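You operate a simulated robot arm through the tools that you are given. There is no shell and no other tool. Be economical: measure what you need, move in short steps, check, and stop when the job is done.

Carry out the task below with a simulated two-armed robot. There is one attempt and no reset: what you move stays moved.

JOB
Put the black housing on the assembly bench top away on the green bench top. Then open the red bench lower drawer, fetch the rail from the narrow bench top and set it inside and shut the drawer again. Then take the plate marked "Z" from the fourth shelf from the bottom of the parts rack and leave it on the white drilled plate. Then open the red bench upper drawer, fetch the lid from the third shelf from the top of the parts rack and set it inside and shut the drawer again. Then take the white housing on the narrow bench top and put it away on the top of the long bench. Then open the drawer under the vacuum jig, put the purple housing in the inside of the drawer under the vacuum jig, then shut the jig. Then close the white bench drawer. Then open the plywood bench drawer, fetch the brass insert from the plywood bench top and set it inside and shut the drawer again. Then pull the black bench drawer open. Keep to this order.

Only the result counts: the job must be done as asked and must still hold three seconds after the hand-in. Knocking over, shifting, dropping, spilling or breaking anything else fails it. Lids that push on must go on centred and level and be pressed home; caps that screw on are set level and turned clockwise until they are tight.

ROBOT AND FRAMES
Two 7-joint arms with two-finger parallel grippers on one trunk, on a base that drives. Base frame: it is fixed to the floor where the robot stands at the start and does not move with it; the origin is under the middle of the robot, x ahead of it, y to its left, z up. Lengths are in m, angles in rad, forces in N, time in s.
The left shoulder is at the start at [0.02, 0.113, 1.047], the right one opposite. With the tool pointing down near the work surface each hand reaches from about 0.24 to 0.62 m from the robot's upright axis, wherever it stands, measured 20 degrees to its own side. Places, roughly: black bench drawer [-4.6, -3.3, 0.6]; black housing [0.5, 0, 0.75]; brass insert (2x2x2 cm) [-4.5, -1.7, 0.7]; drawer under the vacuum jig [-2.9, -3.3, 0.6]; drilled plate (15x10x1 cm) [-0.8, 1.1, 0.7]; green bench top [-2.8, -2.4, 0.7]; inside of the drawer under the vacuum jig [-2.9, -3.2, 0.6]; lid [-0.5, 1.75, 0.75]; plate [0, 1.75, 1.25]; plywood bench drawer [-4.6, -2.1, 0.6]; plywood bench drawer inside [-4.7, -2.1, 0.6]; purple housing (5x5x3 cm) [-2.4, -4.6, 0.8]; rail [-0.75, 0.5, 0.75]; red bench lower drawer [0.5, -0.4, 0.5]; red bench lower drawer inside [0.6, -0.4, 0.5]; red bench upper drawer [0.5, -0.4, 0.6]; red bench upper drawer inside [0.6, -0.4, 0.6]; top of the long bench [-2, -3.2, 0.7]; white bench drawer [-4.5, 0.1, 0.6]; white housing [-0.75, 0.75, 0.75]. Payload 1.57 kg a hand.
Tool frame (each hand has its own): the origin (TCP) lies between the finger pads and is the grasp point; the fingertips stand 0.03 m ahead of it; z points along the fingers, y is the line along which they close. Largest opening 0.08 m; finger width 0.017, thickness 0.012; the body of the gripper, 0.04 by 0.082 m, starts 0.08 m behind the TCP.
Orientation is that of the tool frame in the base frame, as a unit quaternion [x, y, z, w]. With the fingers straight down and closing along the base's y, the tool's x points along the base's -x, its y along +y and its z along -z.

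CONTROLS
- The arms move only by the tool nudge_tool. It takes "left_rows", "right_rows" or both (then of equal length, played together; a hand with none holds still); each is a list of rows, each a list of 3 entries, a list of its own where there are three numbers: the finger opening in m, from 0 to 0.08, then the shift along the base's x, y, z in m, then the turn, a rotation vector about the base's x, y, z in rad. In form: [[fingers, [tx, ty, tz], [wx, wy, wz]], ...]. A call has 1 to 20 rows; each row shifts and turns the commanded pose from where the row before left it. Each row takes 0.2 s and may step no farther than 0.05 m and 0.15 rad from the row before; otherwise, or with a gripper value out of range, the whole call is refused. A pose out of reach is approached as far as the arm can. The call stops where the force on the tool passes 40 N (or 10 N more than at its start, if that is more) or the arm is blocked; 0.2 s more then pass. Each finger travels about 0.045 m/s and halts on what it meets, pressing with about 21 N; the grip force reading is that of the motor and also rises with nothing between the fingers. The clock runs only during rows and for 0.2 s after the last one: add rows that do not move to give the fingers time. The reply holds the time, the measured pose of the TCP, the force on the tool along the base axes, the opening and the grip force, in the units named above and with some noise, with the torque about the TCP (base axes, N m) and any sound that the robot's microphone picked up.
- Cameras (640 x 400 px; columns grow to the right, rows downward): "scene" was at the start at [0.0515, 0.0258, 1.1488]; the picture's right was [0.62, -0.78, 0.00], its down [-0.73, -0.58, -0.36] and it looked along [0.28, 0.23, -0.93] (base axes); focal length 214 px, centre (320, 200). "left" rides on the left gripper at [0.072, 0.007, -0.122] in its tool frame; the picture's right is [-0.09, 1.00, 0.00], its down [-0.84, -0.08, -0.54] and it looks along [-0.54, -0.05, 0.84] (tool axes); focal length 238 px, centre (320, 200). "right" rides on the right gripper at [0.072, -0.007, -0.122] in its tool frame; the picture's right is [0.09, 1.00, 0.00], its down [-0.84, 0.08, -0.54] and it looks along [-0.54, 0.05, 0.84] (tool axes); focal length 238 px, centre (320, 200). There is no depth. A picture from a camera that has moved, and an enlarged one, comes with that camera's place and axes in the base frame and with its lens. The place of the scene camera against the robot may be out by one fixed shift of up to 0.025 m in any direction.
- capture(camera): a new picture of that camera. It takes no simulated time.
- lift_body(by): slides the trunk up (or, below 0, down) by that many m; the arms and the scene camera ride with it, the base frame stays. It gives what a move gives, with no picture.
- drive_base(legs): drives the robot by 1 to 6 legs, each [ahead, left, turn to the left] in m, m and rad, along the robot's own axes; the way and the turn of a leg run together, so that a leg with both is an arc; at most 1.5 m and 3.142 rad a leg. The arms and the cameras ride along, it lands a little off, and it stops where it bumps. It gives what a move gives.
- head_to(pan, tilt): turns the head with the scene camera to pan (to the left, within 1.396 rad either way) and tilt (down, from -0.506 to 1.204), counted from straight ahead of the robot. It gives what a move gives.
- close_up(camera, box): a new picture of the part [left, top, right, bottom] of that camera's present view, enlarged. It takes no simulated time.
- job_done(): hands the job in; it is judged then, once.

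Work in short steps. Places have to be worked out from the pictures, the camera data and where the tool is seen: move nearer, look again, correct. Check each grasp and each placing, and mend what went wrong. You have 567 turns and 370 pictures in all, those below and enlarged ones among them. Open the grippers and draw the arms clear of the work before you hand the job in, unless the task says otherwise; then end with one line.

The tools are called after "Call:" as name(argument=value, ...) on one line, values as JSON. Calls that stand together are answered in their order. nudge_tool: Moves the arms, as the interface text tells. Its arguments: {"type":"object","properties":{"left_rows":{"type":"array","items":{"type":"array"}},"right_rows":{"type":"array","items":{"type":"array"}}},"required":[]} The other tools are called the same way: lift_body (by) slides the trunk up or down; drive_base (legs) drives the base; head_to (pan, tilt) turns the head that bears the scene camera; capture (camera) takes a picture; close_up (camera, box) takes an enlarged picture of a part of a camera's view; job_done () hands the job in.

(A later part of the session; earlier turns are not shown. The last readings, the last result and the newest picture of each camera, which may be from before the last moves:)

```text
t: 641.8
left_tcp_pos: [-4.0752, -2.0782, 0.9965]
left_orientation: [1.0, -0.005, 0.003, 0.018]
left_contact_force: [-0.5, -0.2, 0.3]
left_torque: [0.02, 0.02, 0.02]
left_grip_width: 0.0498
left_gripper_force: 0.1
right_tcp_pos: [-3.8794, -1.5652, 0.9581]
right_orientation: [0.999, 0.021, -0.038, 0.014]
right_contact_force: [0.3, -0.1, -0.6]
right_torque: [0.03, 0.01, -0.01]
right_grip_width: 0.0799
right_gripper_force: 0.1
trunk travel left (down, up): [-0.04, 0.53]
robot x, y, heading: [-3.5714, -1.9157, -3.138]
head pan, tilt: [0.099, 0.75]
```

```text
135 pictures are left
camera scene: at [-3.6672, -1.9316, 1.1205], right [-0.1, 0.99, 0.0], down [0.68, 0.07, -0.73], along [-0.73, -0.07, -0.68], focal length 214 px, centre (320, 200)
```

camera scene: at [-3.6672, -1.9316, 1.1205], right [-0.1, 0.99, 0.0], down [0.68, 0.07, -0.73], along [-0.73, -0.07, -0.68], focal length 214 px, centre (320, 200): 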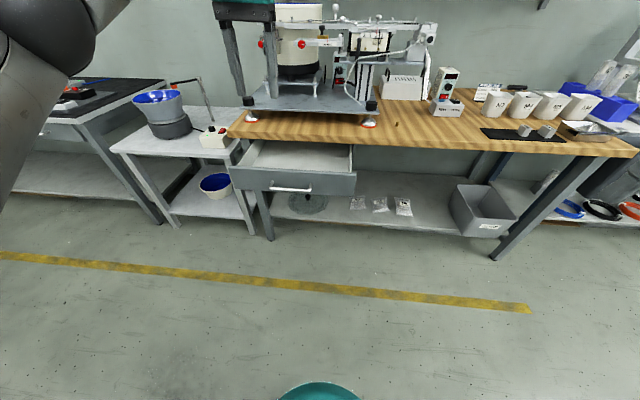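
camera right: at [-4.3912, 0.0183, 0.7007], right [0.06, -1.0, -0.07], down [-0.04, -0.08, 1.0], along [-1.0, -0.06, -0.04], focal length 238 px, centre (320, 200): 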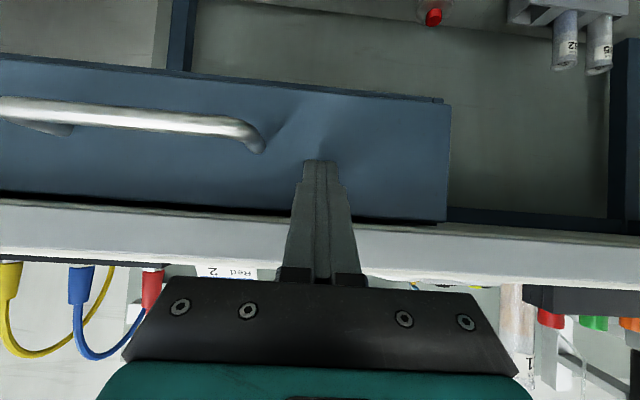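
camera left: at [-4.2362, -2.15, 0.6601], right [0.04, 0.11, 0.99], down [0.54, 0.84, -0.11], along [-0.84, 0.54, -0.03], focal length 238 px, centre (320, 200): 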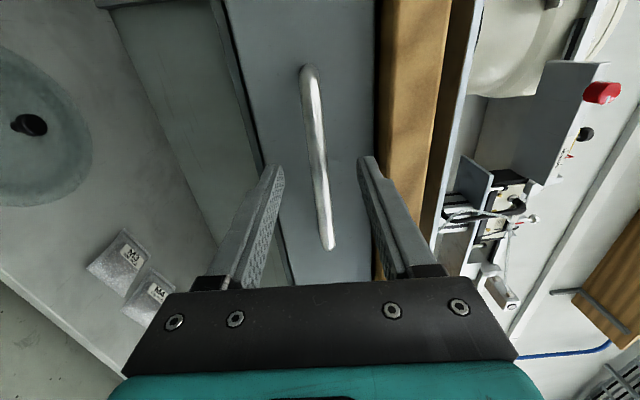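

Now the brass insert: move to about (-3.99, -1.54) so the left hand can reach it.

Call:
drive_base(legs=[[0, -0.375, 0], [0.4, 0, 0]])

Call:
capture(camera="left")

Call:
capture(camera="scene")

```text
t: 646.2
left_tcp_pos: [-4.4705, -1.7061, 0.997]
left_orientation: [1.0, -0.003, 0.003, 0.018]
left_contact_force: [-0.7, 0.1, -0.5]
left_torque: [0.01, -0.02, 0.01]
left_grip_width: 0.0498
left_gripper_force: 0.0
right_tcp_pos: [-4.2766, -1.192, 0.958]
right_orientation: [0.999, 0.022, -0.038, 0.014]
right_contact_force: [-0.6, -0.3, -0.5]
right_torque: [-0.01, -0.03, 0.04]
right_grip_width: 0.0803
right_gripper_force: 0.1
trunk travel left (down, up): [-0.04, 0.53]
robot x, y, heading: [-3.9728, -1.5394, -3.138]
head pan, tilt: [0.099, 0.75]
```

```text
134 pictures are left
camera left: at [-4.3988, -1.7094, 1.119], right [-0.1, -0.99, 0.04], down [-0.84, 0.1, 0.54], along [-0.54, 0.02, -0.84], focal length 238 px, centre (320, 200)
```

left: 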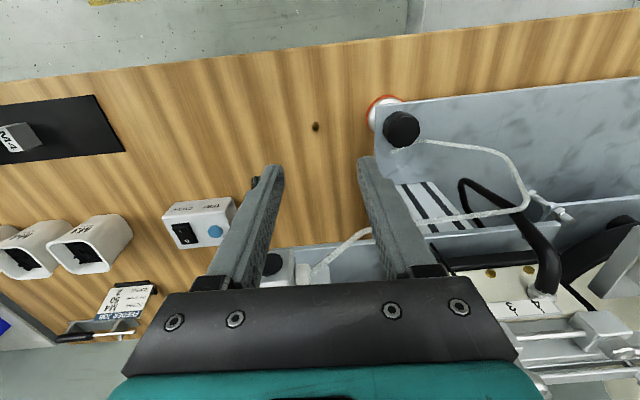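

```text
133 pictures are left
camera scene: at [-4.0631, -1.5585, 1.1205], right [-0.1, 0.99, 0.0], down [0.68, 0.07, -0.73], along [-0.73, -0.08, -0.68], focal length 214 px, centre (320, 200)
```

scene: 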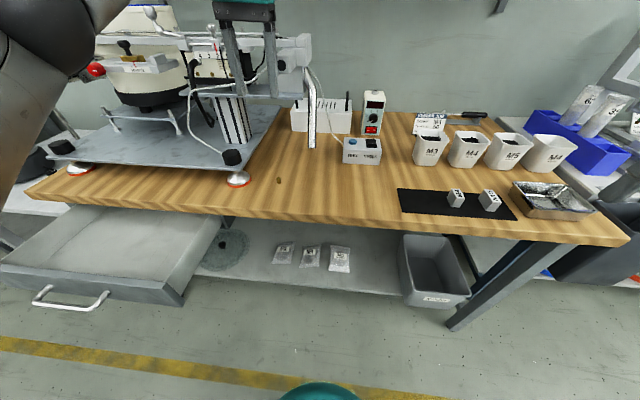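

The insert is at (-4.503, -1.705). Moving above it, z≈0.83.

Call:
nudge_tool(left_rows=[[0.05, [-0.011, 0, -0.04], [0, 0, 0]], [0.05, [-0.011, 0, -0.04], [0, 0, 0]], [0.05, [-0.01, 0, -0.04], [0, 0, 0]], [0.05, [0, 0, -0.045], [0, 0, 0]], [0.05, [0, 0, 0], [0, 0, 0]]])

Call:
capture(camera="left")

```text
t: 647.0
left_tcp_pos: [-4.4947, -1.7049, 0.9098]
left_orientation: [1.0, -0.006, -0.009, 0.013]
left_contact_force: [16.9, -0.6, 5.4]
left_torque: [0.2, 1.67, -0.4]
left_grip_width: 0.0498
left_gripper_force: 0.1
right_tcp_pos: [-4.274, -1.1932, 0.9594]
right_orientation: [0.999, 0.022, -0.039, 0.014]
right_contact_force: [0.9, -0.7, -0.8]
right_torque: [0.03, 0.0, 0.0]
right_grip_width: 0.0803
right_gripper_force: 0.0
trunk travel left (down, up): [-0.04, 0.53]
robot x, y, heading: [-3.9692, -1.537, -3.137]
head pan, tilt: [0.099, 0.75]
stopped in row 3 (left hand): the force on the tool passed its limit at 61 N (the readings are from after the stop); the commanded pose is now the measured one
```

```text
132 pictures are left
camera left: at [-4.4213, -1.7101, 1.0296], right [-0.11, -0.99, 0.03], down [-0.83, 0.1, 0.55], along [-0.55, 0.04, -0.83], focal length 238 px, centre (320, 200)
```

left: 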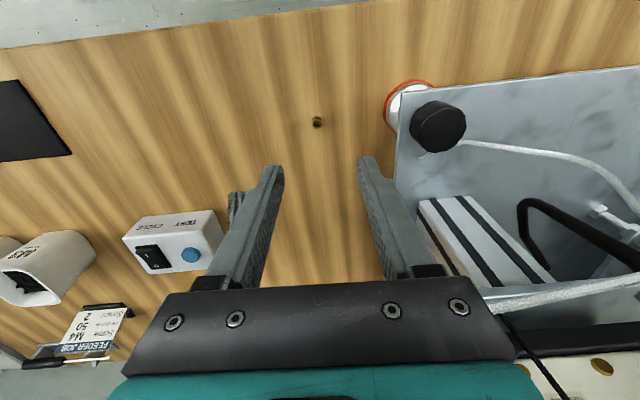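

The hand met something (probably the feeder's overhanging arm). Retreat at once toward the robot and up, then inspect.

Call:
nudge_tool(left_rows=[[0.05, [0.02, 0, 0.0], [0, 0, 0]], [0.05, [0.02, 0, 0.02], [0, 0, 0]], [0.05, [0.02, 0, 0.03], [0, 0, 0]], [0.05, [0.02, 0, 0.03], [0, 0, 0]]])

Call:
capture(camera="scene")

Call:
capture(camera="left")

```text
t: 648.0
left_tcp_pos: [-4.4205, -1.7045, 0.9865]
left_orientation: [1.0, -0.005, -0.007, 0.013]
left_contact_force: [-0.4, -0.5, 0.3]
left_torque: [0.0, 0.0, 0.05]
left_grip_width: 0.0499
left_gripper_force: 0.1
right_tcp_pos: [-4.2747, -1.1931, 0.9584]
right_orientation: [0.999, 0.023, -0.038, 0.014]
right_contact_force: [0.9, 0.0, -0.5]
right_torque: [0.03, -0.01, -0.01]
right_grip_width: 0.08
right_gripper_force: 0.0
trunk travel left (down, up): [-0.04, 0.53]
robot x, y, heading: [-3.9669, -1.5429, -3.133]
head pan, tilt: [0.099, 0.75]
```

```text
131 pictures are left
camera scene: at [-4.0628, -1.5586, 1.1206], right [-0.1, 0.99, 0.0], down [0.68, 0.07, -0.73], along [-0.73, -0.08, -0.68], focal length 214 px, centre (320, 200)
```

scene: 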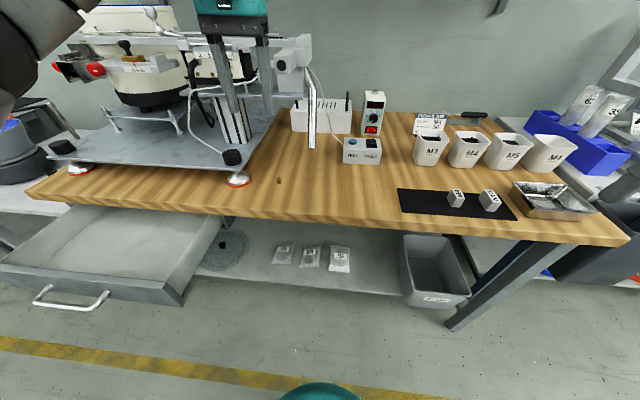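

```text
130 pictures are left
camera left: at [-4.3456, -1.7081, 1.1064], right [-0.1, -0.99, 0.03], down [-0.83, 0.1, 0.55], along [-0.55, 0.03, -0.83], focal length 238 px, centre (320, 200)
```

left: 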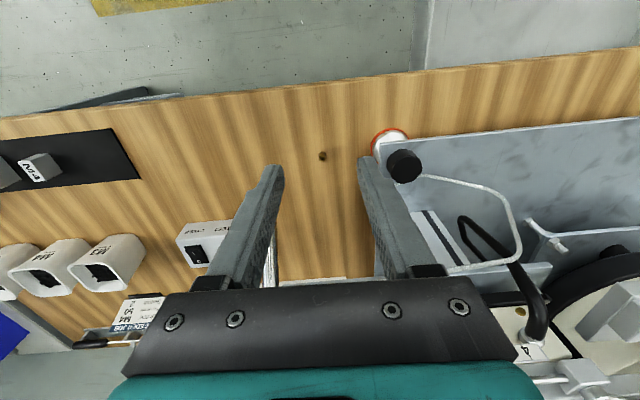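

Nothing on the bench has shifted (the scene looks identical). I'll pitch the hand forward 0.5 rad so the wrist stays clear of the feeder's arm, then approach again.

Call:
nudge_tool(left_rows=[[0.04, [0, 0, -0.01], [0, 0.125, 0]], [0.04, [0, 0, -0.02], [0, 0.125, 0]], [0.04, [0, 0, -0.02], [0, 0.125, 0]], [0.04, [0, 0, -0.02], [0, 0.125, 0]], [0.04, [-0.01, 0, -0.03], [0, 0, 0]], [0.04, [-0.01, 0, -0.03], [0, 0, 0]], [0.04, [0, 0, 0], [0, 0, 0]]])

Call:
capture(camera="left")

Call:
capture(camera="scene")

```text
t: 649.6
left_tcp_pos: [-4.4411, -1.7061, 0.8568]
left_orientation: [0.967, -0.002, -0.256, 0.014]
left_contact_force: [-0.3, 0.7, -0.2]
left_torque: [0.04, 0.04, 0.02]
left_grip_width: 0.0398
left_gripper_force: 0.0
right_tcp_pos: [-4.2761, -1.1937, 0.9579]
right_orientation: [0.999, 0.023, -0.038, 0.014]
right_contact_force: [0.2, 0.8, 0.2]
right_torque: [-0.01, 0.04, 0.01]
right_grip_width: 0.0799
right_gripper_force: 0.0
trunk travel left (down, up): [-0.04, 0.53]
robot x, y, heading: [-3.9667, -1.5417, -3.135]
head pan, tilt: [0.099, 0.75]
```

```text
129 pictures are left
camera left: at [-4.318, -1.7096, 0.9276], right [-0.08, -0.99, 0.07], down [-0.46, 0.1, 0.88], along [-0.88, 0.03, -0.46], focal length 238 px, centre (320, 200)
```

left: 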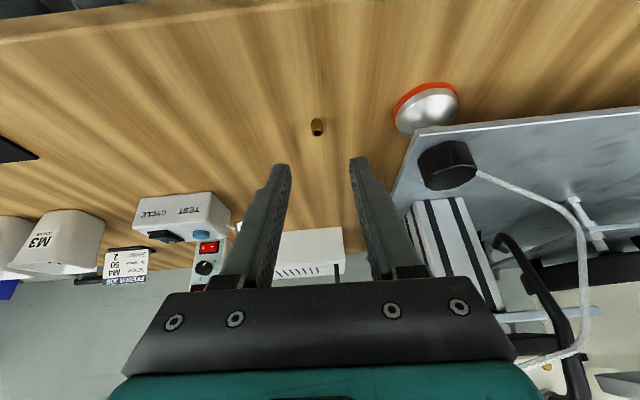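

```text
128 pictures are left
camera scene: at [-4.063, -1.5586, 1.1205], right [-0.1, 0.99, 0.0], down [0.68, 0.07, -0.73], along [-0.73, -0.08, -0.68], focal length 214 px, centre (320, 200)
```

scene: 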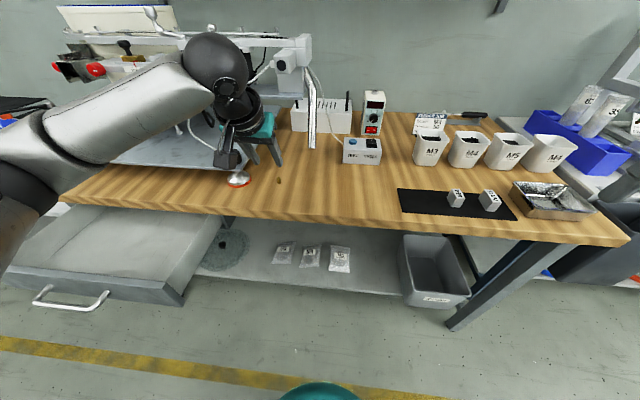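

The insert is at (-4.499, -1.7065). Closing in to z≈0.80.

Call:
nudge_tool(left_rows=[[0.04, [-0.02, 0, -0.02], [0, 0, 0]], [0.04, [-0.02, 0, -0.02], [0, 0, 0]], [0.04, [-0.005, 0, -0.018], [0, 0, 0]], [0.04, [0, 0, 0], [0, 0, 0]]])

Call:
capture(camera="left")

```text
t: 650.6
left_tcp_pos: [-4.4841, -1.7049, 0.7989]
left_orientation: [0.967, -0.002, -0.255, 0.014]
left_contact_force: [0.0, 0.4, 0.1]
left_torque: [-0.02, -0.04, -0.04]
left_grip_width: 0.0402
left_gripper_force: 0.0
right_tcp_pos: [-4.2761, -1.1931, 0.9577]
right_orientation: [0.999, 0.022, -0.038, 0.014]
right_contact_force: [-0.5, -0.2, 1.1]
right_torque: [0.0, 0.02, 0.03]
right_grip_width: 0.08
right_gripper_force: 0.0
trunk travel left (down, up): [-0.04, 0.53]
robot x, y, heading: [-3.9697, -1.5411, -3.136]
head pan, tilt: [0.099, 0.75]
```

```text
127 pictures are left
camera left: at [-4.3613, -1.7091, 0.8687], right [-0.08, -0.99, 0.07], down [-0.46, 0.1, 0.88], along [-0.88, 0.03, -0.47], focal length 238 px, centre (320, 200)
```

left: 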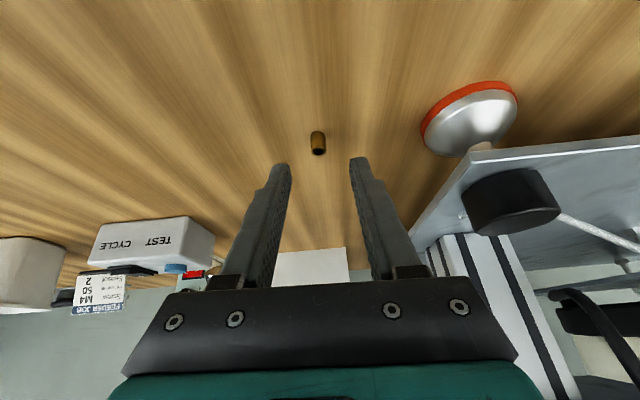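

Aligned. Descend to just above the bench and close gently.

Call:
nudge_tool(left_rows=[[0.04, [0, -0.0015, -0.012], [0, 0, 0]], [0.04, [0, 0, -0.009], [0, 0, 0]], [0.04, [0, 0, 0], [0, 0, 0]]])

Call:
nudge_tool(left_rows=[[0.04, [0, 0, -0.003], [0, 0, 0]], [0.04, [0, 0, 0], [0, 0, 0]], [0.0, [0, 0, 0], [0, 0, 0]], [0.0, [0, 0, 0], [0, 0, 0]], [0.0, [0, 0, 0], [0, 0, 0]], [0.0, [0, 0, 0], [0, 0, 0]]])

Call:
close_up(camera="left", box=[240, 110, 400, 210])

```text
t: 651.4
left_tcp_pos: [-4.4838, -1.7074, 0.7768]
left_orientation: [0.967, -0.003, -0.255, 0.013]
left_contact_force: [0.2, 0.0, 0.0]
left_torque: [-0.01, -0.03, 0.0]
left_grip_width: 0.0401
left_gripper_force: 0.0
right_tcp_pos: [-4.2764, -1.1929, 0.9594]
right_orientation: [0.999, 0.021, -0.038, 0.014]
right_contact_force: [-0.5, 1.2, -0.4]
right_torque: [-0.03, 0.02, -0.01]
right_grip_width: 0.0801
right_gripper_force: 0.0
trunk travel left (down, up): [-0.04, 0.53]
robot x, y, heading: [-3.9659, -1.5389, -3.133]
head pan, tilt: [0.099, 0.75]
```

```text
t: 652.8
left_tcp_pos: [-4.4849, -1.7075, 0.7748]
left_orientation: [0.967, -0.002, -0.255, 0.014]
left_contact_force: [-0.1, 0.3, 0.6]
left_torque: [-0.06, 0.02, 0.04]
left_grip_width: 0.0074
left_gripper_force: 21.1
right_tcp_pos: [-4.2763, -1.1931, 0.9581]
right_orientation: [0.999, 0.023, -0.038, 0.014]
right_contact_force: [0.2, -0.8, 0.1]
right_torque: [0.0, 0.0, -0.01]
right_grip_width: 0.0805
right_gripper_force: 0.0
trunk travel left (down, up): [-0.04, 0.53]
robot x, y, heading: [-3.969, -1.539, -3.136]
head pan, tilt: [0.099, 0.75]
```

```text
4.00 times, centred on (320, 160) of left
camera zoom: at [-4.3615, -1.7118, 0.8449], right [-0.08, -0.99, 0.07], down [-0.46, 0.1, 0.88], along [-0.88, 0.03, -0.47], focal length 953 px, centre (320, 360)
```

zoom: 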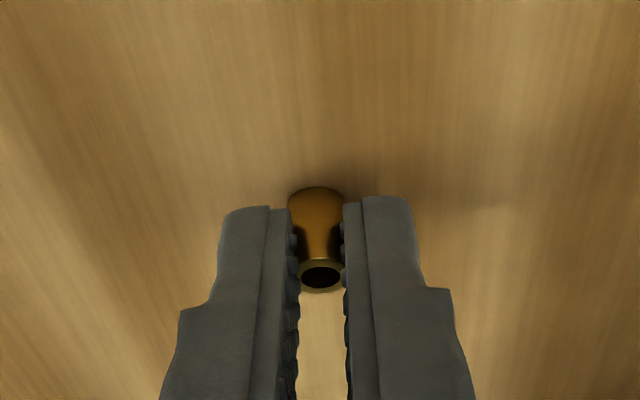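

Gripped (7.4 mm). Lift and check it comes along.

Call:
nudge_tool(left_rows=[[0.0, [0, 0, 0.01], [0, 0, 0]], [0.0, [0.01, 0, 0.03], [0, 0, 0]], [0.0, [0.03, 0, 0.03], [0, 0, 0]], [0.0, [0.03, 0, 0.03], [0, 0, 0]], [0.0, [0.03, 0, 0.03], [0, 0, 0]], [0.0, [0.03, 0, 0.03], [0, 0, 0]], [0.0, [0, 0, 0], [0, 0, 0]]])

Call:
close_up(camera="left", box=[240, 110, 400, 210])

```text
t: 654.4
left_tcp_pos: [-4.3537, -1.7081, 0.9365]
left_orientation: [0.967, -0.002, -0.255, 0.014]
left_contact_force: [-0.2, 0.1, 0.4]
left_torque: [-0.02, -0.01, 0.02]
left_grip_width: 0.0095
left_gripper_force: 21.0
right_tcp_pos: [-4.2762, -1.1928, 0.9576]
right_orientation: [0.999, 0.022, -0.038, 0.013]
right_contact_force: [1.2, 0.7, -0.1]
right_torque: [-0.01, 0.01, 0.04]
right_grip_width: 0.08
right_gripper_force: 0.2
trunk travel left (down, up): [-0.04, 0.53]
robot x, y, heading: [-3.9685, -1.5415, -3.135]
head pan, tilt: [0.099, 0.75]
```

```text
4.00 times, centred on (320, 160) of left
camera zoom: at [-4.2315, -1.7125, 1.0059], right [-0.08, -0.99, 0.07], down [-0.46, 0.1, 0.88], along [-0.88, 0.03, -0.47], focal length 953 px, centre (320, 360)
```

zoom: 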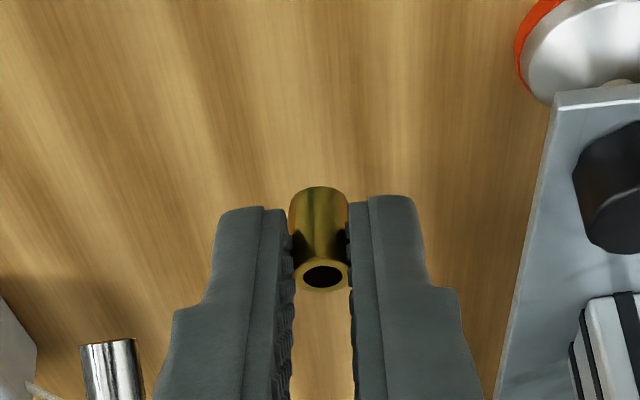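

The insert is held. Drive back and across to the open drawer.

Call:
drive_base(legs=[[-0.1, 0, 0], [0, 0.31, 0]])

Call:
nudge_tool(left_rows=[[0.0, [-0.025, 0, 0], [0, 0, 0]], [0.0, [-0.025, 0, -0.04], [0, 0, 0]], [0.0, [0, 0, -0.045], [0, 0, 0]], [0.0, [0, 0, -0.045], [0, 0, 0]], [0.0, [0, 0, -0.03], [0, 0, 0]], [0.0, [0, 0, 0], [0, 0, 0]]])

Call:
capture(camera="left")

Call:
capture(camera="scene")

```text
t: 657.2
left_tcp_pos: [-4.2573, -2.0216, 0.9358]
left_orientation: [0.967, -0.003, -0.255, 0.012]
left_contact_force: [-0.4, -0.3, -0.9]
left_torque: [0.0, -0.01, 0.02]
left_grip_width: 0.0092
left_gripper_force: 21.0
right_tcp_pos: [-4.1755, -1.5069, 0.9592]
right_orientation: [0.999, 0.021, -0.038, 0.014]
right_contact_force: [-0.2, 0.1, 0.2]
right_torque: [-0.04, 0.01, -0.02]
right_grip_width: 0.08
right_gripper_force: 0.0
trunk travel left (down, up): [-0.04, 0.53]
robot x, y, heading: [-3.8729, -1.8546, -3.136]
head pan, tilt: [0.099, 0.75]
```

```text
t: 658.6
left_tcp_pos: [-4.307, -2.0231, 0.7753]
left_orientation: [0.967, -0.003, -0.256, 0.014]
left_contact_force: [0.0, 0.0, -0.3]
left_torque: [0.0, -0.02, 0.03]
left_grip_width: 0.0092
left_gripper_force: 20.8
right_tcp_pos: [-4.1766, -1.5056, 0.9585]
right_orientation: [0.999, 0.022, -0.038, 0.014]
right_contact_force: [0.0, -0.7, -0.1]
right_torque: [0.02, -0.02, 0.0]
right_grip_width: 0.08
right_gripper_force: 0.1
trunk travel left (down, up): [-0.04, 0.53]
robot x, y, heading: [-3.8695, -1.8528, -3.138]
head pan, tilt: [0.099, 0.75]
```

```text
124 pictures are left
camera left: at [-4.1828, -2.0281, 0.8458], right [-0.08, -0.99, 0.07], down [-0.46, 0.1, 0.88], along [-0.88, 0.04, -0.47], focal length 238 px, centre (320, 200)
```

left: 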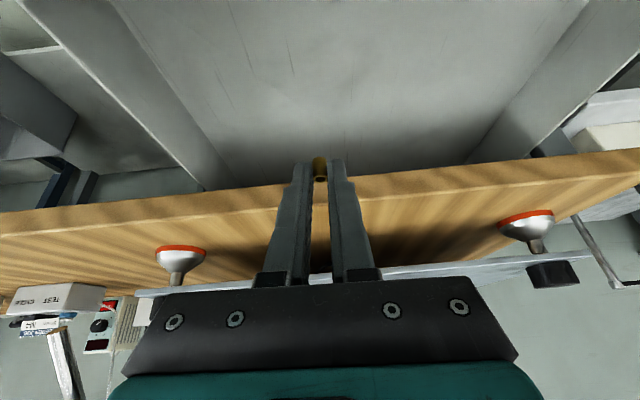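

```text
123 pictures are left
camera scene: at [-3.9646, -1.8724, 1.1206], right [-0.1, 0.99, 0.0], down [0.68, 0.07, -0.73], along [-0.73, -0.07, -0.68], focal length 214 px, centre (320, 200)
```

scene: 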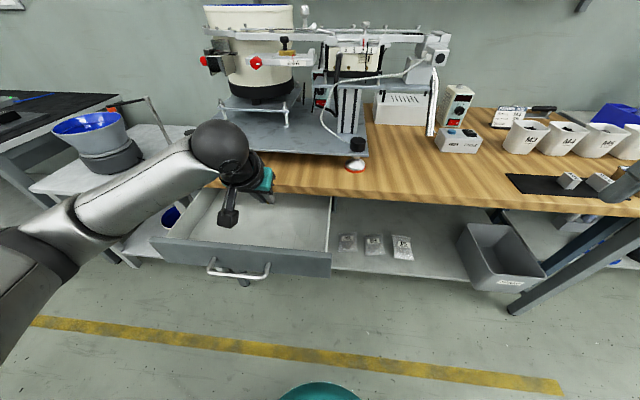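

Over the drawer. Shifting 1.5 cm back from the bench edge and descending.

Call:
nudge_tool(left_rows=[[0.0, [0.012, 0, -0.03], [0, 0, 0]], [0.0, [0, 0, -0.04], [0, 0, 0]], [0.0, [0, 0, -0.03], [0, 0, 0]], [0.0, [0, 0, -0.008], [0, 0, 0]], [0.0, [0, 0, 0], [0, 0, 0]]])

Call:
nudge_tool(left_rows=[[0.0, [0, 0, -0.004], [0, 0, 0]], [0.0, [0, 0, -0.003], [0, 0, 0]], [0.0, [0, 0, 0], [0, 0, 0]]])

Call:
capture(camera="left")

```text
t: 659.9
left_tcp_pos: [-4.2956, -2.0222, 0.6674]
left_orientation: [0.967, -0.002, -0.255, 0.013]
left_contact_force: [0.1, 0.0, -0.4]
left_torque: [-0.01, 0.02, 0.04]
left_grip_width: 0.0093
left_gripper_force: 20.8
right_tcp_pos: [-4.1774, -1.5072, 0.9596]
right_orientation: [0.999, 0.022, -0.037, 0.014]
right_contact_force: [0.1, -0.2, -0.2]
right_torque: [0.0, 0.01, 0.02]
right_grip_width: 0.0803
right_gripper_force: 0.1
trunk travel left (down, up): [-0.04, 0.53]
robot x, y, heading: [-3.8673, -1.8563, -3.139]
head pan, tilt: [0.099, 0.75]
```

```text
t: 660.6
left_tcp_pos: [-4.295, -2.0224, 0.6606]
left_orientation: [0.967, -0.003, -0.256, 0.013]
left_contact_force: [0.2, -0.3, 0.6]
left_torque: [-0.03, 0.02, 0.0]
left_grip_width: 0.0091
left_gripper_force: 21.4
right_tcp_pos: [-4.1773, -1.5058, 0.958]
right_orientation: [0.999, 0.022, -0.039, 0.014]
right_contact_force: [-1.3, -0.6, 0.2]
right_torque: [0.0, 0.04, 0.02]
right_grip_width: 0.0803
right_gripper_force: 0.2
trunk travel left (down, up): [-0.04, 0.53]
robot x, y, heading: [-3.871, -1.8584, -3.137]
head pan, tilt: [0.099, 0.75]
```

```text
122 pictures are left
camera left: at [-4.172, -2.0264, 0.7301], right [-0.08, -0.99, 0.07], down [-0.46, 0.1, 0.88], along [-0.88, 0.04, -0.47], focal length 238 px, centre (320, 200)
```

left: 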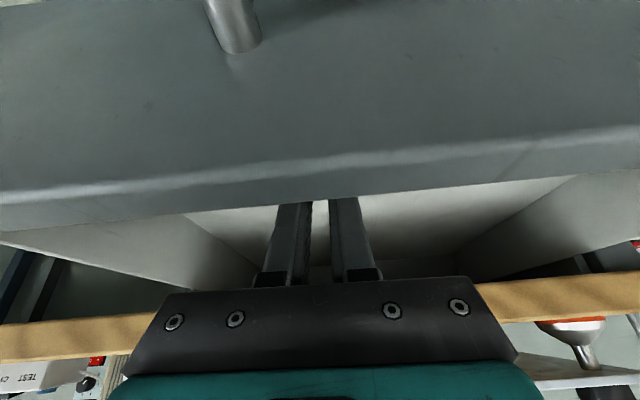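

Nearly down; stepping until contact.

Call:
nudge_tool(left_rows=[[0.0, [0, 0, -0.003], [0, 0, 0]], [0.0, [0, 0, -0.002], [0, 0, 0]], [0.0, [0, 0, 0], [0, 0, 0]]])

```text
t: 661.5
left_tcp_pos: [-4.2948, -2.0201, 0.6574]
left_orientation: [0.966, -0.003, -0.258, 0.013]
left_contact_force: [-0.4, -0.3, 12.3]
left_torque: [0.0, 0.2, -0.04]
left_grip_width: 0.0091
left_gripper_force: 20.9
right_tcp_pos: [-4.177, -1.5053, 0.9588]
right_orientation: [0.999, 0.021, -0.039, 0.014]
right_contact_force: [0.6, 0.8, 0.0]
right_torque: [0.02, -0.03, 0.01]
right_grip_width: 0.08
right_gripper_force: 0.0
trunk travel left (down, up): [-0.04, 0.53]
robot x, y, heading: [-3.8698, -1.8519, -3.139]
head pan, tilt: [0.099, 0.75]
```

Contact. Open and rise clear, then check.

Call:
nudge_tool(left_rows=[[0.03, [0, 0, 0.001], [0, 0, 0]], [0.03, [0, 0, 0], [0, 0, 0]], [0.03, [0, 0, 0], [0, 0, 0]], [0.03, [0, 0, 0.03], [0, 0, 0]], [0.03, [0, 0, 0.05], [0, 0, 0]], [0.03, [0, 0, 0.05], [0, 0, 0]], [0.03, [0, 0, 0.05], [0, 0, 0]]])

Call:
capture(camera="left")

Call:
close_up(camera="scene", box=[140, 160, 360, 300])

```text
t: 663.0
left_tcp_pos: [-4.2953, -2.0208, 0.8362]
left_orientation: [0.967, -0.002, -0.255, 0.014]
left_contact_force: [-0.3, 0.3, 0.0]
left_torque: [0.01, 0.0, 0.0]
left_grip_width: 0.0298
left_gripper_force: 0.1
right_tcp_pos: [-4.1759, -1.5074, 0.9574]
right_orientation: [0.999, 0.021, -0.038, 0.013]
right_contact_force: [-0.5, 0.7, 0.2]
right_torque: [0.04, -0.01, 0.03]
right_grip_width: 0.0801
right_gripper_force: 0.0
trunk travel left (down, up): [-0.04, 0.53]
robot x, y, heading: [-3.8735, -1.8539, -3.138]
head pan, tilt: [0.099, 0.75]
```

```text
121 pictures are left
camera left: at [-4.1724, -2.0254, 0.9069], right [-0.08, -0.99, 0.07], down [-0.46, 0.1, 0.88], along [-0.88, 0.03, -0.47], focal length 238 px, centre (320, 200)
```

left: 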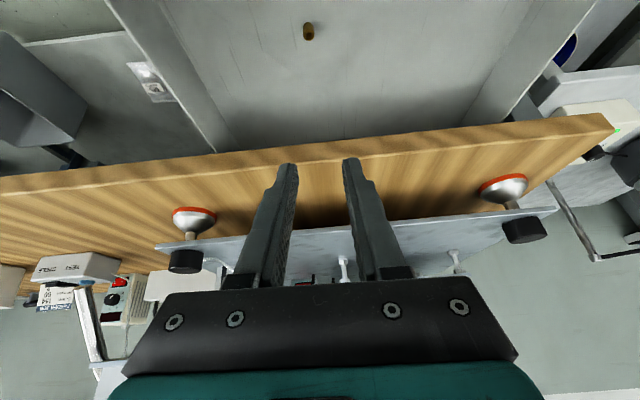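

```text
2.86 times, centred on (250, 230) of scene
camera zoom: at [-3.9645, -1.8725, 1.1206], right [-0.1, 0.99, 0.0], down [0.68, 0.07, -0.73], along [-0.73, -0.07, -0.68], focal length 613 px, centre (520, 114)
```

zoom: 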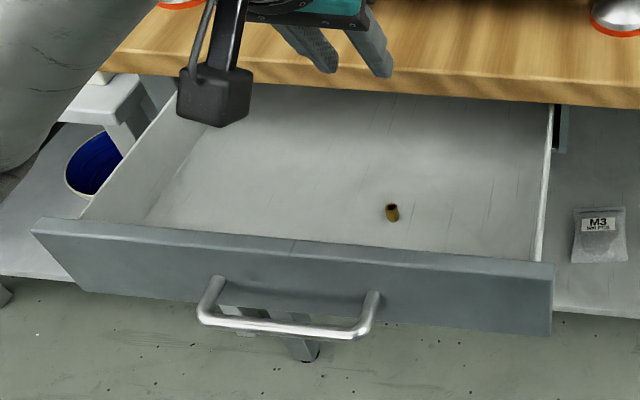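

The insert stands in the drawer. Back off 9 cm and set the closed fingertips before the panel at y≈-1.93.

Call:
drive_base(legs=[[-0.1, 0, 0]])

Call:
nudge_tool(left_rows=[[0.0, [0.015, 0.02, 0], [0, 0.113, 0]], [0.0, [0.015, 0.02, 0], [0, 0.113, 0]], [0.0, [0.01, 0.02, 0], [0, 0.113, 0]], [0.0, [0.01, 0.02, 0], [0, 0.113, 0]], [0.0, [0, 0.005, -0.03], [0, 0, 0]], [0.0, [0, 0, -0.04], [0, 0, 0]], [0.0, [0, 0, -0.04], [0, 0, 0]], [0.0, [0, 0, -0.04], [0, 0, 0]], [0.0, [0, 0, 0], [0, 0, 0]]])

Call:
capture(camera="left")

Call:
capture(camera="scene")

```text
t: 664.2
left_tcp_pos: [-4.1956, -2.0199, 0.8362]
left_orientation: [0.967, -0.002, -0.255, 0.013]
left_contact_force: [-0.9, -1.1, -0.2]
left_torque: [0.01, 0.02, -0.06]
left_grip_width: 0.0299
left_gripper_force: 0.0
right_tcp_pos: [-4.0773, -1.5068, 0.9589]
right_orientation: [0.999, 0.022, -0.038, 0.014]
right_contact_force: [0.2, 0.2, -0.4]
right_torque: [-0.02, -0.03, 0.01]
right_grip_width: 0.0801
right_gripper_force: 0.1
trunk travel left (down, up): [-0.04, 0.53]
robot x, y, heading: [-3.7715, -1.852, -3.137]
head pan, tilt: [0.099, 0.75]
```

```text
t: 666.2
left_tcp_pos: [-4.1607, -1.9268, 0.6831]
left_orientation: [0.885, 0.001, -0.465, 0.014]
left_contact_force: [0.3, -0.1, 0.4]
left_torque: [0.01, -0.01, -0.01]
left_grip_width: 0.0
left_gripper_force: 21.2
left hand out of reach, approached as far as the arm can: row 3, 4
right_tcp_pos: [-4.0769, -1.5059, 0.9587]
right_orientation: [0.999, 0.022, -0.039, 0.014]
right_contact_force: [-0.7, 0.9, 0.0]
right_torque: [0.0, 0.0, -0.05]
right_grip_width: 0.08
right_gripper_force: 0.1
trunk travel left (down, up): [-0.04, 0.53]
robot x, y, heading: [-3.7698, -1.8534, -3.137]
head pan, tilt: [0.099, 0.75]
```

```text
119 pictures are left
camera left: at [-4.0185, -1.9309, 0.6929], right [-0.04, -0.99, 0.1], down [-0.03, 0.1, 0.99], along [-1.0, 0.04, -0.03], focal length 238 px, centre (320, 200)
```

left: 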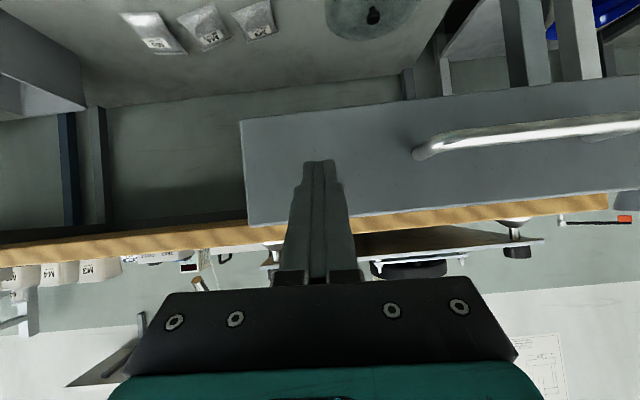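

```text
118 pictures are left
camera scene: at [-3.865, -1.8721, 1.1206], right [-0.1, 0.99, 0.0], down [0.68, 0.07, -0.73], along [-0.73, -0.07, -0.68], focal length 214 px, centre (320, 200)
```

scene: 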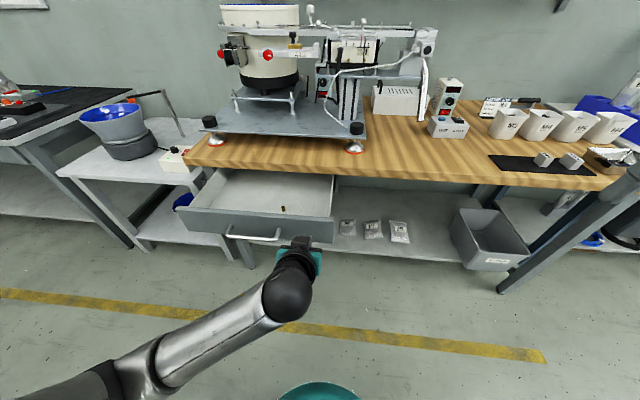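

In position. First touch the panel gently with the arm, then push with the base.

Call:
nudge_tool(left_rows=[[0.0, [-0.008, 0, 0], [0, 0, 0]], [0.0, [-0.008, 0, 0], [0, 0, 0]], [0.0, [-0.008, 0, 0], [0, 0, 0]], [0.0, [-0.008, 0, 0], [0, 0, 0]]])

Call:
drive_base(legs=[[0.17, 0, 0]])

Call:
nudge_tool(left_rows=[[0.0, [-0.005, 0, 0], [0, 0, 0]], [0.0, [-0.005, 0, 0], [0, 0, 0]], [0.0, [-0.004, 0, 0], [0, 0, 0]], [0.0, [-0.004, 0, 0], [0, 0, 0]], [0.0, [-0.004, 0, 0], [0, 0, 0]], [0.0, [-0.004, 0, 0], [0, 0, 0]], [0.0, [-0.004, 0, 0], [0, 0, 0]], [0.0, [-0.004, 0, 0], [0, 0, 0]], [0.0, [-0.004, 0, 0], [0, 0, 0]], [0.0, [-0.004, 0, 0], [0, 0, 0]]])

Call:
capture(camera="left")

```text
t: 667.2
left_tcp_pos: [-4.1937, -1.9273, 0.6849]
left_orientation: [0.885, 0.001, -0.466, 0.013]
left_contact_force: [0.1, 0.2, -0.1]
left_torque: [0.0, -0.04, -0.05]
left_grip_width: 0.0002
left_gripper_force: 21.1
right_tcp_pos: [-4.0788, -1.5067, 0.958]
right_orientation: [0.999, 0.021, -0.037, 0.014]
right_contact_force: [-0.4, -0.3, 0.4]
right_torque: [0.02, 0.04, -0.02]
right_grip_width: 0.0799
right_gripper_force: 0.0
trunk travel left (down, up): [-0.04, 0.53]
robot x, y, heading: [-3.772, -1.8523, -3.142]
head pan, tilt: [0.099, 0.75]
```

```text
t: 668.7
left_tcp_pos: [-4.3618, -1.9297, 0.6843]
left_orientation: [0.885, 0.002, -0.465, 0.014]
left_contact_force: [-0.1, -0.4, -0.3]
left_torque: [-0.02, 0.02, 0.01]
left_grip_width: 0.0
left_gripper_force: 20.8
right_tcp_pos: [-4.2466, -1.5071, 0.9579]
right_orientation: [0.999, 0.022, -0.039, 0.013]
right_contact_force: [1.0, -0.1, -0.4]
right_torque: [0.02, 0.01, 0.0]
right_grip_width: 0.0798
right_gripper_force: 0.0
trunk travel left (down, up): [-0.04, 0.53]
robot x, y, heading: [-3.9432, -1.8549, -3.136]
head pan, tilt: [0.099, 0.75]
```

```text
t: 670.4
left_tcp_pos: [-4.3896, -1.9292, 0.6827]
left_orientation: [0.887, 0.002, -0.462, 0.014]
left_contact_force: [14.8, -2.1, 6.4]
left_torque: [-0.03, 0.05, 0.01]
left_grip_width: 0.0
left_gripper_force: 21.0
right_tcp_pos: [-4.2441, -1.508, 0.9597]
right_orientation: [0.999, 0.022, -0.039, 0.014]
right_contact_force: [-0.5, 0.5, 0.0]
right_torque: [-0.03, 0.0, -0.02]
right_grip_width: 0.0799
right_gripper_force: 0.0
trunk travel left (down, up): [-0.04, 0.53]
robot x, y, heading: [-3.9384, -1.8579, -3.136]
head pan, tilt: [0.099, 0.75]
stopped in row 8 (left hand): the force on the tool passed its limit at 46 N (the readings are from after the stop); the commanded pose is now the measured one
```

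```text
117 pictures are left
camera left: at [-4.2475, -1.9331, 0.6938], right [-0.04, -0.99, 0.1], down [-0.04, 0.1, 0.99], along [-1.0, 0.03, -0.04], focal length 238 px, centre (320, 200)
```

left: 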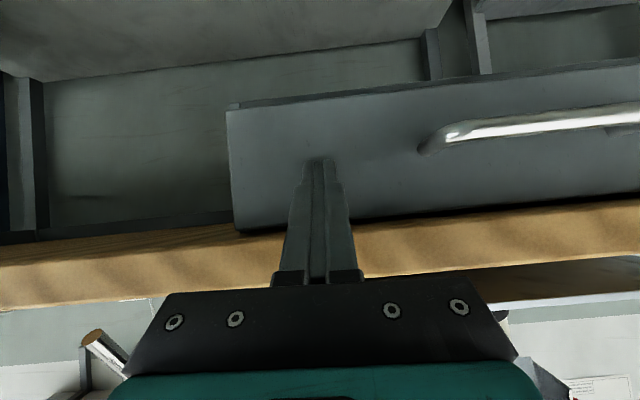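

Hard stop at the expected position: shut. Back off, raise and level the hand, and check.

Call:
drive_base(legs=[[-0.15, 0, 0]])

Call:
nudge_tool(left_rows=[[0.0, [0, 0, 0.04], [0, -0.137, 0]], [0.0, [0, 0, 0.04], [0, -0.137, 0]], [0.04, [0, 0, 0.04], [0, -0.137, 0]], [0.08, [0, -0.01, 0.04], [0, -0.137, 0]], [0.08, [0, -0.02, 0.04], [0, -0.137, 0]], [0.08, [0, -0.02, 0.04], [0, -0.137, 0]], [0.08, [0, -0.02, 0.04], [0, -0.137, 0]], [0.08, [0, -0.02, 0.04], [0, 0, 0]]])

Call:
capture(camera="scene")

```text
t: 671.8
left_tcp_pos: [-4.2378, -1.9305, 0.683]
left_orientation: [0.887, 0.003, -0.461, 0.015]
left_contact_force: [-0.1, 0.3, -0.7]
left_torque: [-0.01, -0.03, -0.01]
left_grip_width: 0.0001
left_gripper_force: 21.9
right_tcp_pos: [-4.0955, -1.5074, 0.9573]
right_orientation: [0.999, 0.024, -0.038, 0.014]
right_contact_force: [0.5, -0.4, 0.5]
right_torque: [0.05, 0.0, -0.01]
right_grip_width: 0.08
right_gripper_force: 0.0
trunk travel left (down, up): [-0.04, 0.53]
robot x, y, heading: [-3.7847, -1.8542, -3.133]
head pan, tilt: [0.099, 0.75]
```

```text
t: 673.6
left_tcp_pos: [-4.3323, -2.0313, 0.9318]
left_orientation: [1.0, -0.004, 0.0, 0.015]
left_contact_force: [0.8, 0.0, -0.7]
left_torque: [0.02, 0.0, 0.01]
left_grip_width: 0.08
left_gripper_force: 0.1
left hand out of reach, approached as far as the arm can: row 4, 5, 6
right_tcp_pos: [-4.0952, -1.5065, 0.9582]
right_orientation: [0.999, 0.024, -0.038, 0.015]
right_contact_force: [0.1, -0.1, 0.3]
right_torque: [0.04, 0.02, 0.0]
right_grip_width: 0.0799
right_gripper_force: 0.1
trunk travel left (down, up): [-0.04, 0.53]
robot x, y, heading: [-3.7897, -1.8561, -3.132]
head pan, tilt: [0.099, 0.75]
```

```text
116 pictures are left
camera scene: at [-3.8807, -1.8724, 1.1205], right [-0.11, 0.99, 0.0], down [0.68, 0.07, -0.73], along [-0.73, -0.08, -0.68], focal length 214 px, centre (320, 200)
```

scene: 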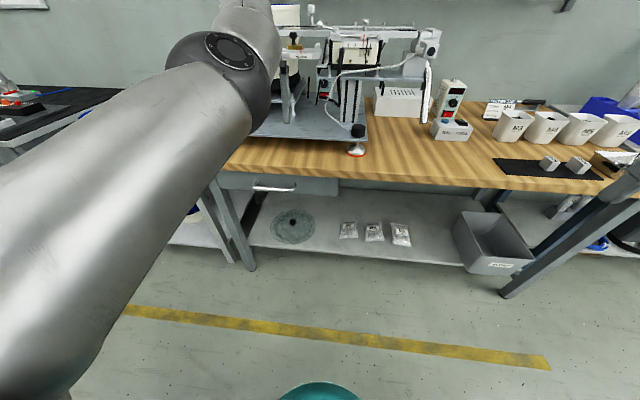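

Drawer shut. The left arm has swung elbow-high again; I'll lift and draw the hand back to normal.

Call:
nudge_tool(left_rows=[[0.08, [0, 0, 0.04], [0, 0, 0]], [0.08, [0, 0, 0.04], [0, 0, 0]], [0.08, [0.01, 0, 0.04], [0, 0, 0]], [0.08, [0.03, 0, 0.02], [0, 0, 0]], [0.08, [0.03, -0.01, 0.0], [0, 0, 0]], [0.08, [0.03, -0.01, 0.0], [0, 0, 0]], [0.08, [0.03, -0.02, -0.02], [0, 0, 0]], [0.08, [0.0, -0.02, -0.03], [0, 0, 0]], [0.08, [0.0, 0, -0.03], [0, 0, 0]]])

Call:
capture(camera="scene")

```text
t: 675.6
left_tcp_pos: [-4.1876, -2.109, 0.9701]
left_orientation: [1.0, -0.005, 0.001, 0.016]
left_contact_force: [1.5, -0.1, 0.0]
left_torque: [0.01, -0.03, 0.0]
left_grip_width: 0.0801
left_gripper_force: 0.0
left hand out of reach, approached as far as the arm can: row 2, 3
right_tcp_pos: [-4.0957, -1.5074, 0.9586]
right_orientation: [0.999, 0.024, -0.038, 0.013]
right_contact_force: [-0.1, -0.6, 0.3]
right_torque: [-0.01, -0.02, 0.01]
right_grip_width: 0.0801
right_gripper_force: 0.1
trunk travel left (down, up): [-0.04, 0.53]
robot x, y, heading: [-3.7855, -1.8558, -3.134]
head pan, tilt: [0.099, 0.75]
```

```text
115 pictures are left
camera scene: at [-3.8899, -1.876, 1.1486], right [-0.14, 0.99, 0.0], down [0.41, 0.06, -0.91], along [-0.9, -0.13, -0.42], focal length 214 px, centre (320, 200)
```

scene: 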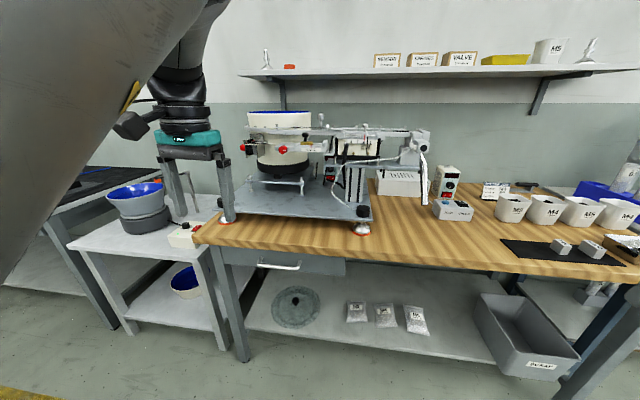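

The elbow touches the head. Moving the hand further outward (-y) and lower frees it.

Call:
nudge_tool(left_rows=[[0.08, [0, -0.04, 0], [0, 0, 0]], [0.08, [0, -0.04, 0], [0, 0, 0]], [0.08, [0, -0.03, 0], [0, 0, 0]], [0.08, [0.0, -0.02, 0.0], [0, 0, 0]], [0.08, [-0.03, 0.03, 0.0], [0, 0, 0]], [0.08, [-0.02, 0.03, 0.0], [0, 0, 0]]])

Call:
head_to(pan=0.0, tilt=0.7)

Call:
capture(camera="scene")

```text
t: 677.0
left_tcp_pos: [-4.2378, -2.1798, 0.9715]
left_orientation: [1.0, -0.004, 0.0, 0.015]
left_contact_force: [-0.1, -0.2, -0.5]
left_torque: [-0.03, 0.0, -0.01]
left_grip_width: 0.0798
left_gripper_force: 0.1
right_tcp_pos: [-4.0956, -1.5068, 0.9583]
right_orientation: [0.999, 0.024, -0.038, 0.014]
right_contact_force: [0.0, -0.2, -1.1]
right_torque: [-0.01, 0.05, -0.01]
right_grip_width: 0.08
right_gripper_force: 0.0
trunk travel left (down, up): [-0.04, 0.53]
robot x, y, heading: [-3.7886, -1.8551, -3.129]
head pan, tilt: [0.099, 0.75]
```

```text
t: 677.7
left_tcp_pos: [-4.2385, -2.1814, 0.9725]
left_orientation: [1.0, -0.004, 0.0, 0.016]
left_contact_force: [-0.1, -0.1, -0.5]
left_torque: [-0.02, 0.01, -0.01]
left_grip_width: 0.0798
left_gripper_force: 0.0
right_tcp_pos: [-4.0949, -1.5078, 0.9578]
right_orientation: [0.999, 0.024, -0.038, 0.014]
right_contact_force: [0.9, 0.6, -0.1]
right_torque: [0.0, 0.02, 0.01]
right_grip_width: 0.0801
right_gripper_force: 0.0
trunk travel left (down, up): [-0.04, 0.53]
robot x, y, heading: [-3.787, -1.8542, -3.131]
head pan, tilt: [0.0, 0.7]
```

```text
114 pictures are left
camera scene: at [-3.8834, -1.8641, 1.1248], right [-0.01, 1.0, 0.0], down [0.64, 0.01, -0.76], along [-0.76, -0.01, -0.64], focal length 214 px, centre (320, 200)
```

scene: 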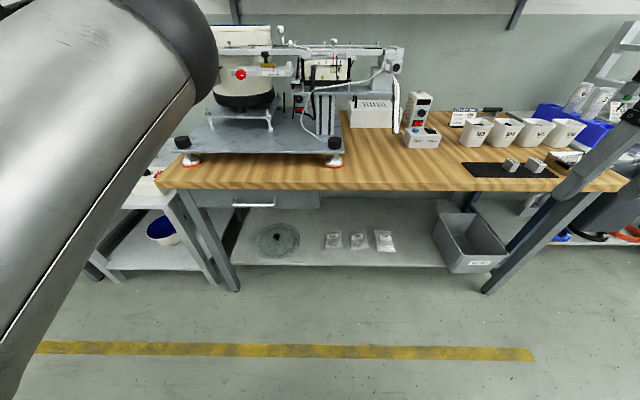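

Head is free. Now strafe south to the black bench (drawer near y≈-3.29).

Call:
drive_base(legs=[[0.03, 0.7, 0], [0, 0.55, 0]])

Call:
head_to(pan=0.1, tilt=0.8)

Call:
capture(camera="scene")

Call:
capture(camera="left")

```text
t: 684.3
left_tcp_pos: [-4.2623, -3.4353, 0.9733]
left_orientation: [1.0, -0.008, 0.0, 0.016]
left_contact_force: [0.2, -0.2, 1.0]
left_torque: [0.0, 0.0, 0.01]
left_grip_width: 0.08
left_gripper_force: 0.1
right_tcp_pos: [-4.1158, -2.7595, 0.9585]
right_orientation: [0.999, 0.021, -0.039, 0.014]
right_contact_force: [0.1, 0.2, -0.4]
right_torque: [0.01, -0.02, 0.01]
right_grip_width: 0.08
right_gripper_force: 0.0
trunk travel left (down, up): [-0.04, 0.53]
robot x, y, heading: [-3.8102, -3.1111, -3.135]
head pan, tilt: [0.0, 0.7]
```

```text
t: 685.0
left_tcp_pos: [-4.2626, -3.4329, 0.9725]
left_orientation: [1.0, -0.008, 0.0, 0.016]
left_contact_force: [0.8, -0.6, 0.3]
left_torque: [0.01, -0.02, 0.0]
left_grip_width: 0.08
left_gripper_force: 0.0
right_tcp_pos: [-4.1144, -2.76, 0.9587]
right_orientation: [0.999, 0.021, -0.038, 0.014]
right_contact_force: [0.1, 0.8, 0.1]
right_torque: [0.02, 0.01, -0.01]
right_grip_width: 0.0801
right_gripper_force: 0.0
trunk travel left (down, up): [-0.04, 0.53]
robot x, y, heading: [-3.8076, -3.1081, -3.137]
head pan, tilt: [0.099, 0.799]
```

```text
113 pictures are left
camera scene: at [-3.9002, -3.1262, 1.1166], right [-0.1, 0.99, 0.0], down [0.71, 0.07, -0.7], along [-0.69, -0.07, -0.72], focal length 214 px, centre (320, 200)
```

scene: 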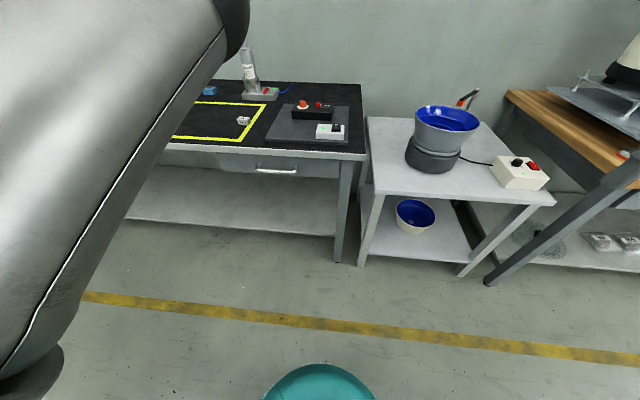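

```text
112 pictures are left
camera left: at [-4.1901, -3.4368, 1.0937], right [-0.11, -0.99, 0.03], down [-0.84, 0.11, 0.54], along [-0.54, 0.03, -0.84], focal length 238 px, centre (320, 200)
```

left: 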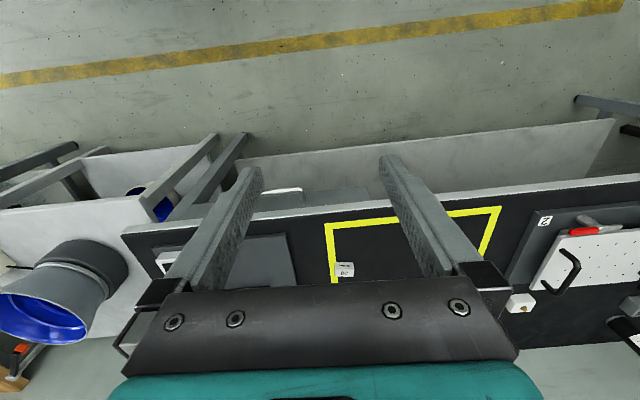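

The black bench's handle bar is at about x -4.43, y -3.34, z 0.66. I'll position the base and repeat the yaw -90 of the left hand.

Call:
drive_base(legs=[[0.055, 0.075, 0]])

Call:
nudge_tool(left_rows=[[0.06, [0, 0.015, 0], [0, 0, -0.143]], [0.06, [0, 0.015, 0], [0, 0, -0.143]], [0.06, [0, 0.015, 0], [0, 0, -0.143]], [0.06, [0, 0.015, 0], [0, 0, -0.143]], [0.06, [0, 0.015, 0], [0, 0, -0.143]], [0.06, [0, 0.015, 0], [0, 0, -0.143]], [0.06, [0, 0.015, 0], [0, 0, -0.143]], [0.06, [0, 0.015, 0], [0, 0, -0.143]], [0.06, [0, 0.015, 0], [0, 0, -0.143]], [0.06, [0, 0.015, 0], [0, 0, -0.143]], [0.06, [0, 0.01, 0], [0, 0, -0.143]]])

Call:
capture(camera="scene")

```text
t: 686.1
left_tcp_pos: [-4.317, -3.5095, 0.9732]
left_orientation: [1.0, -0.009, 0.0, 0.016]
left_contact_force: [1.1, 0.5, 0.5]
left_torque: [-0.04, 0.03, -0.02]
left_grip_width: 0.0799
left_gripper_force: 0.0
right_tcp_pos: [-4.1694, -2.8354, 0.9585]
right_orientation: [0.999, 0.019, -0.038, 0.014]
right_contact_force: [0.6, -0.3, 0.1]
right_torque: [0.0, -0.01, -0.01]
right_grip_width: 0.0802
right_gripper_force: 0.1
trunk travel left (down, up): [-0.04, 0.53]
robot x, y, heading: [-3.8673, -3.1843, -3.137]
head pan, tilt: [0.099, 0.799]
```

```text
t: 688.5
left_tcp_pos: [-4.3027, -3.4765, 0.9668]
left_orientation: [-0.7, 0.714, 0.011, -0.011]
left_contact_force: [-0.3, -0.3, -0.6]
left_torque: [0.02, -0.02, 0.02]
left_grip_width: 0.0597
left_gripper_force: 0.1
left hand out of reach, approached as far as the arm can: row 4, 5, 6, 7, 8, 9, 10, 11
right_tcp_pos: [-4.1678, -2.8361, 0.9574]
right_orientation: [0.999, 0.02, -0.038, 0.014]
right_contact_force: [-0.2, -0.5, 0.2]
right_torque: [-0.01, -0.03, 0.02]
right_grip_width: 0.0799
right_gripper_force: 0.1
trunk travel left (down, up): [-0.04, 0.53]
robot x, y, heading: [-3.8605, -3.1828, -3.139]
head pan, tilt: [0.099, 0.799]
```

```text
111 pictures are left
camera scene: at [-3.9548, -3.2021, 1.1165], right [-0.1, 0.99, 0.0], down [0.71, 0.07, -0.7], along [-0.69, -0.07, -0.72], focal length 214 px, centre (320, 200)
```

scene: 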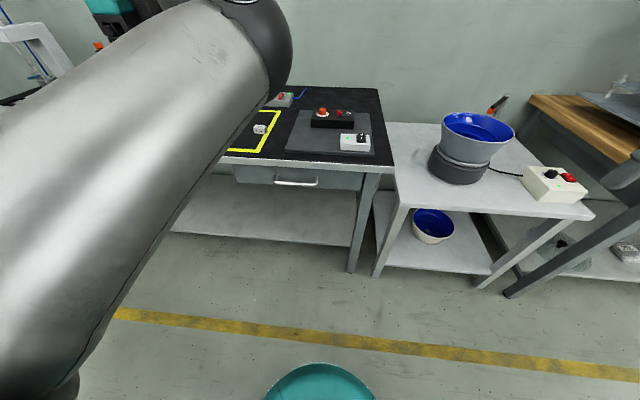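

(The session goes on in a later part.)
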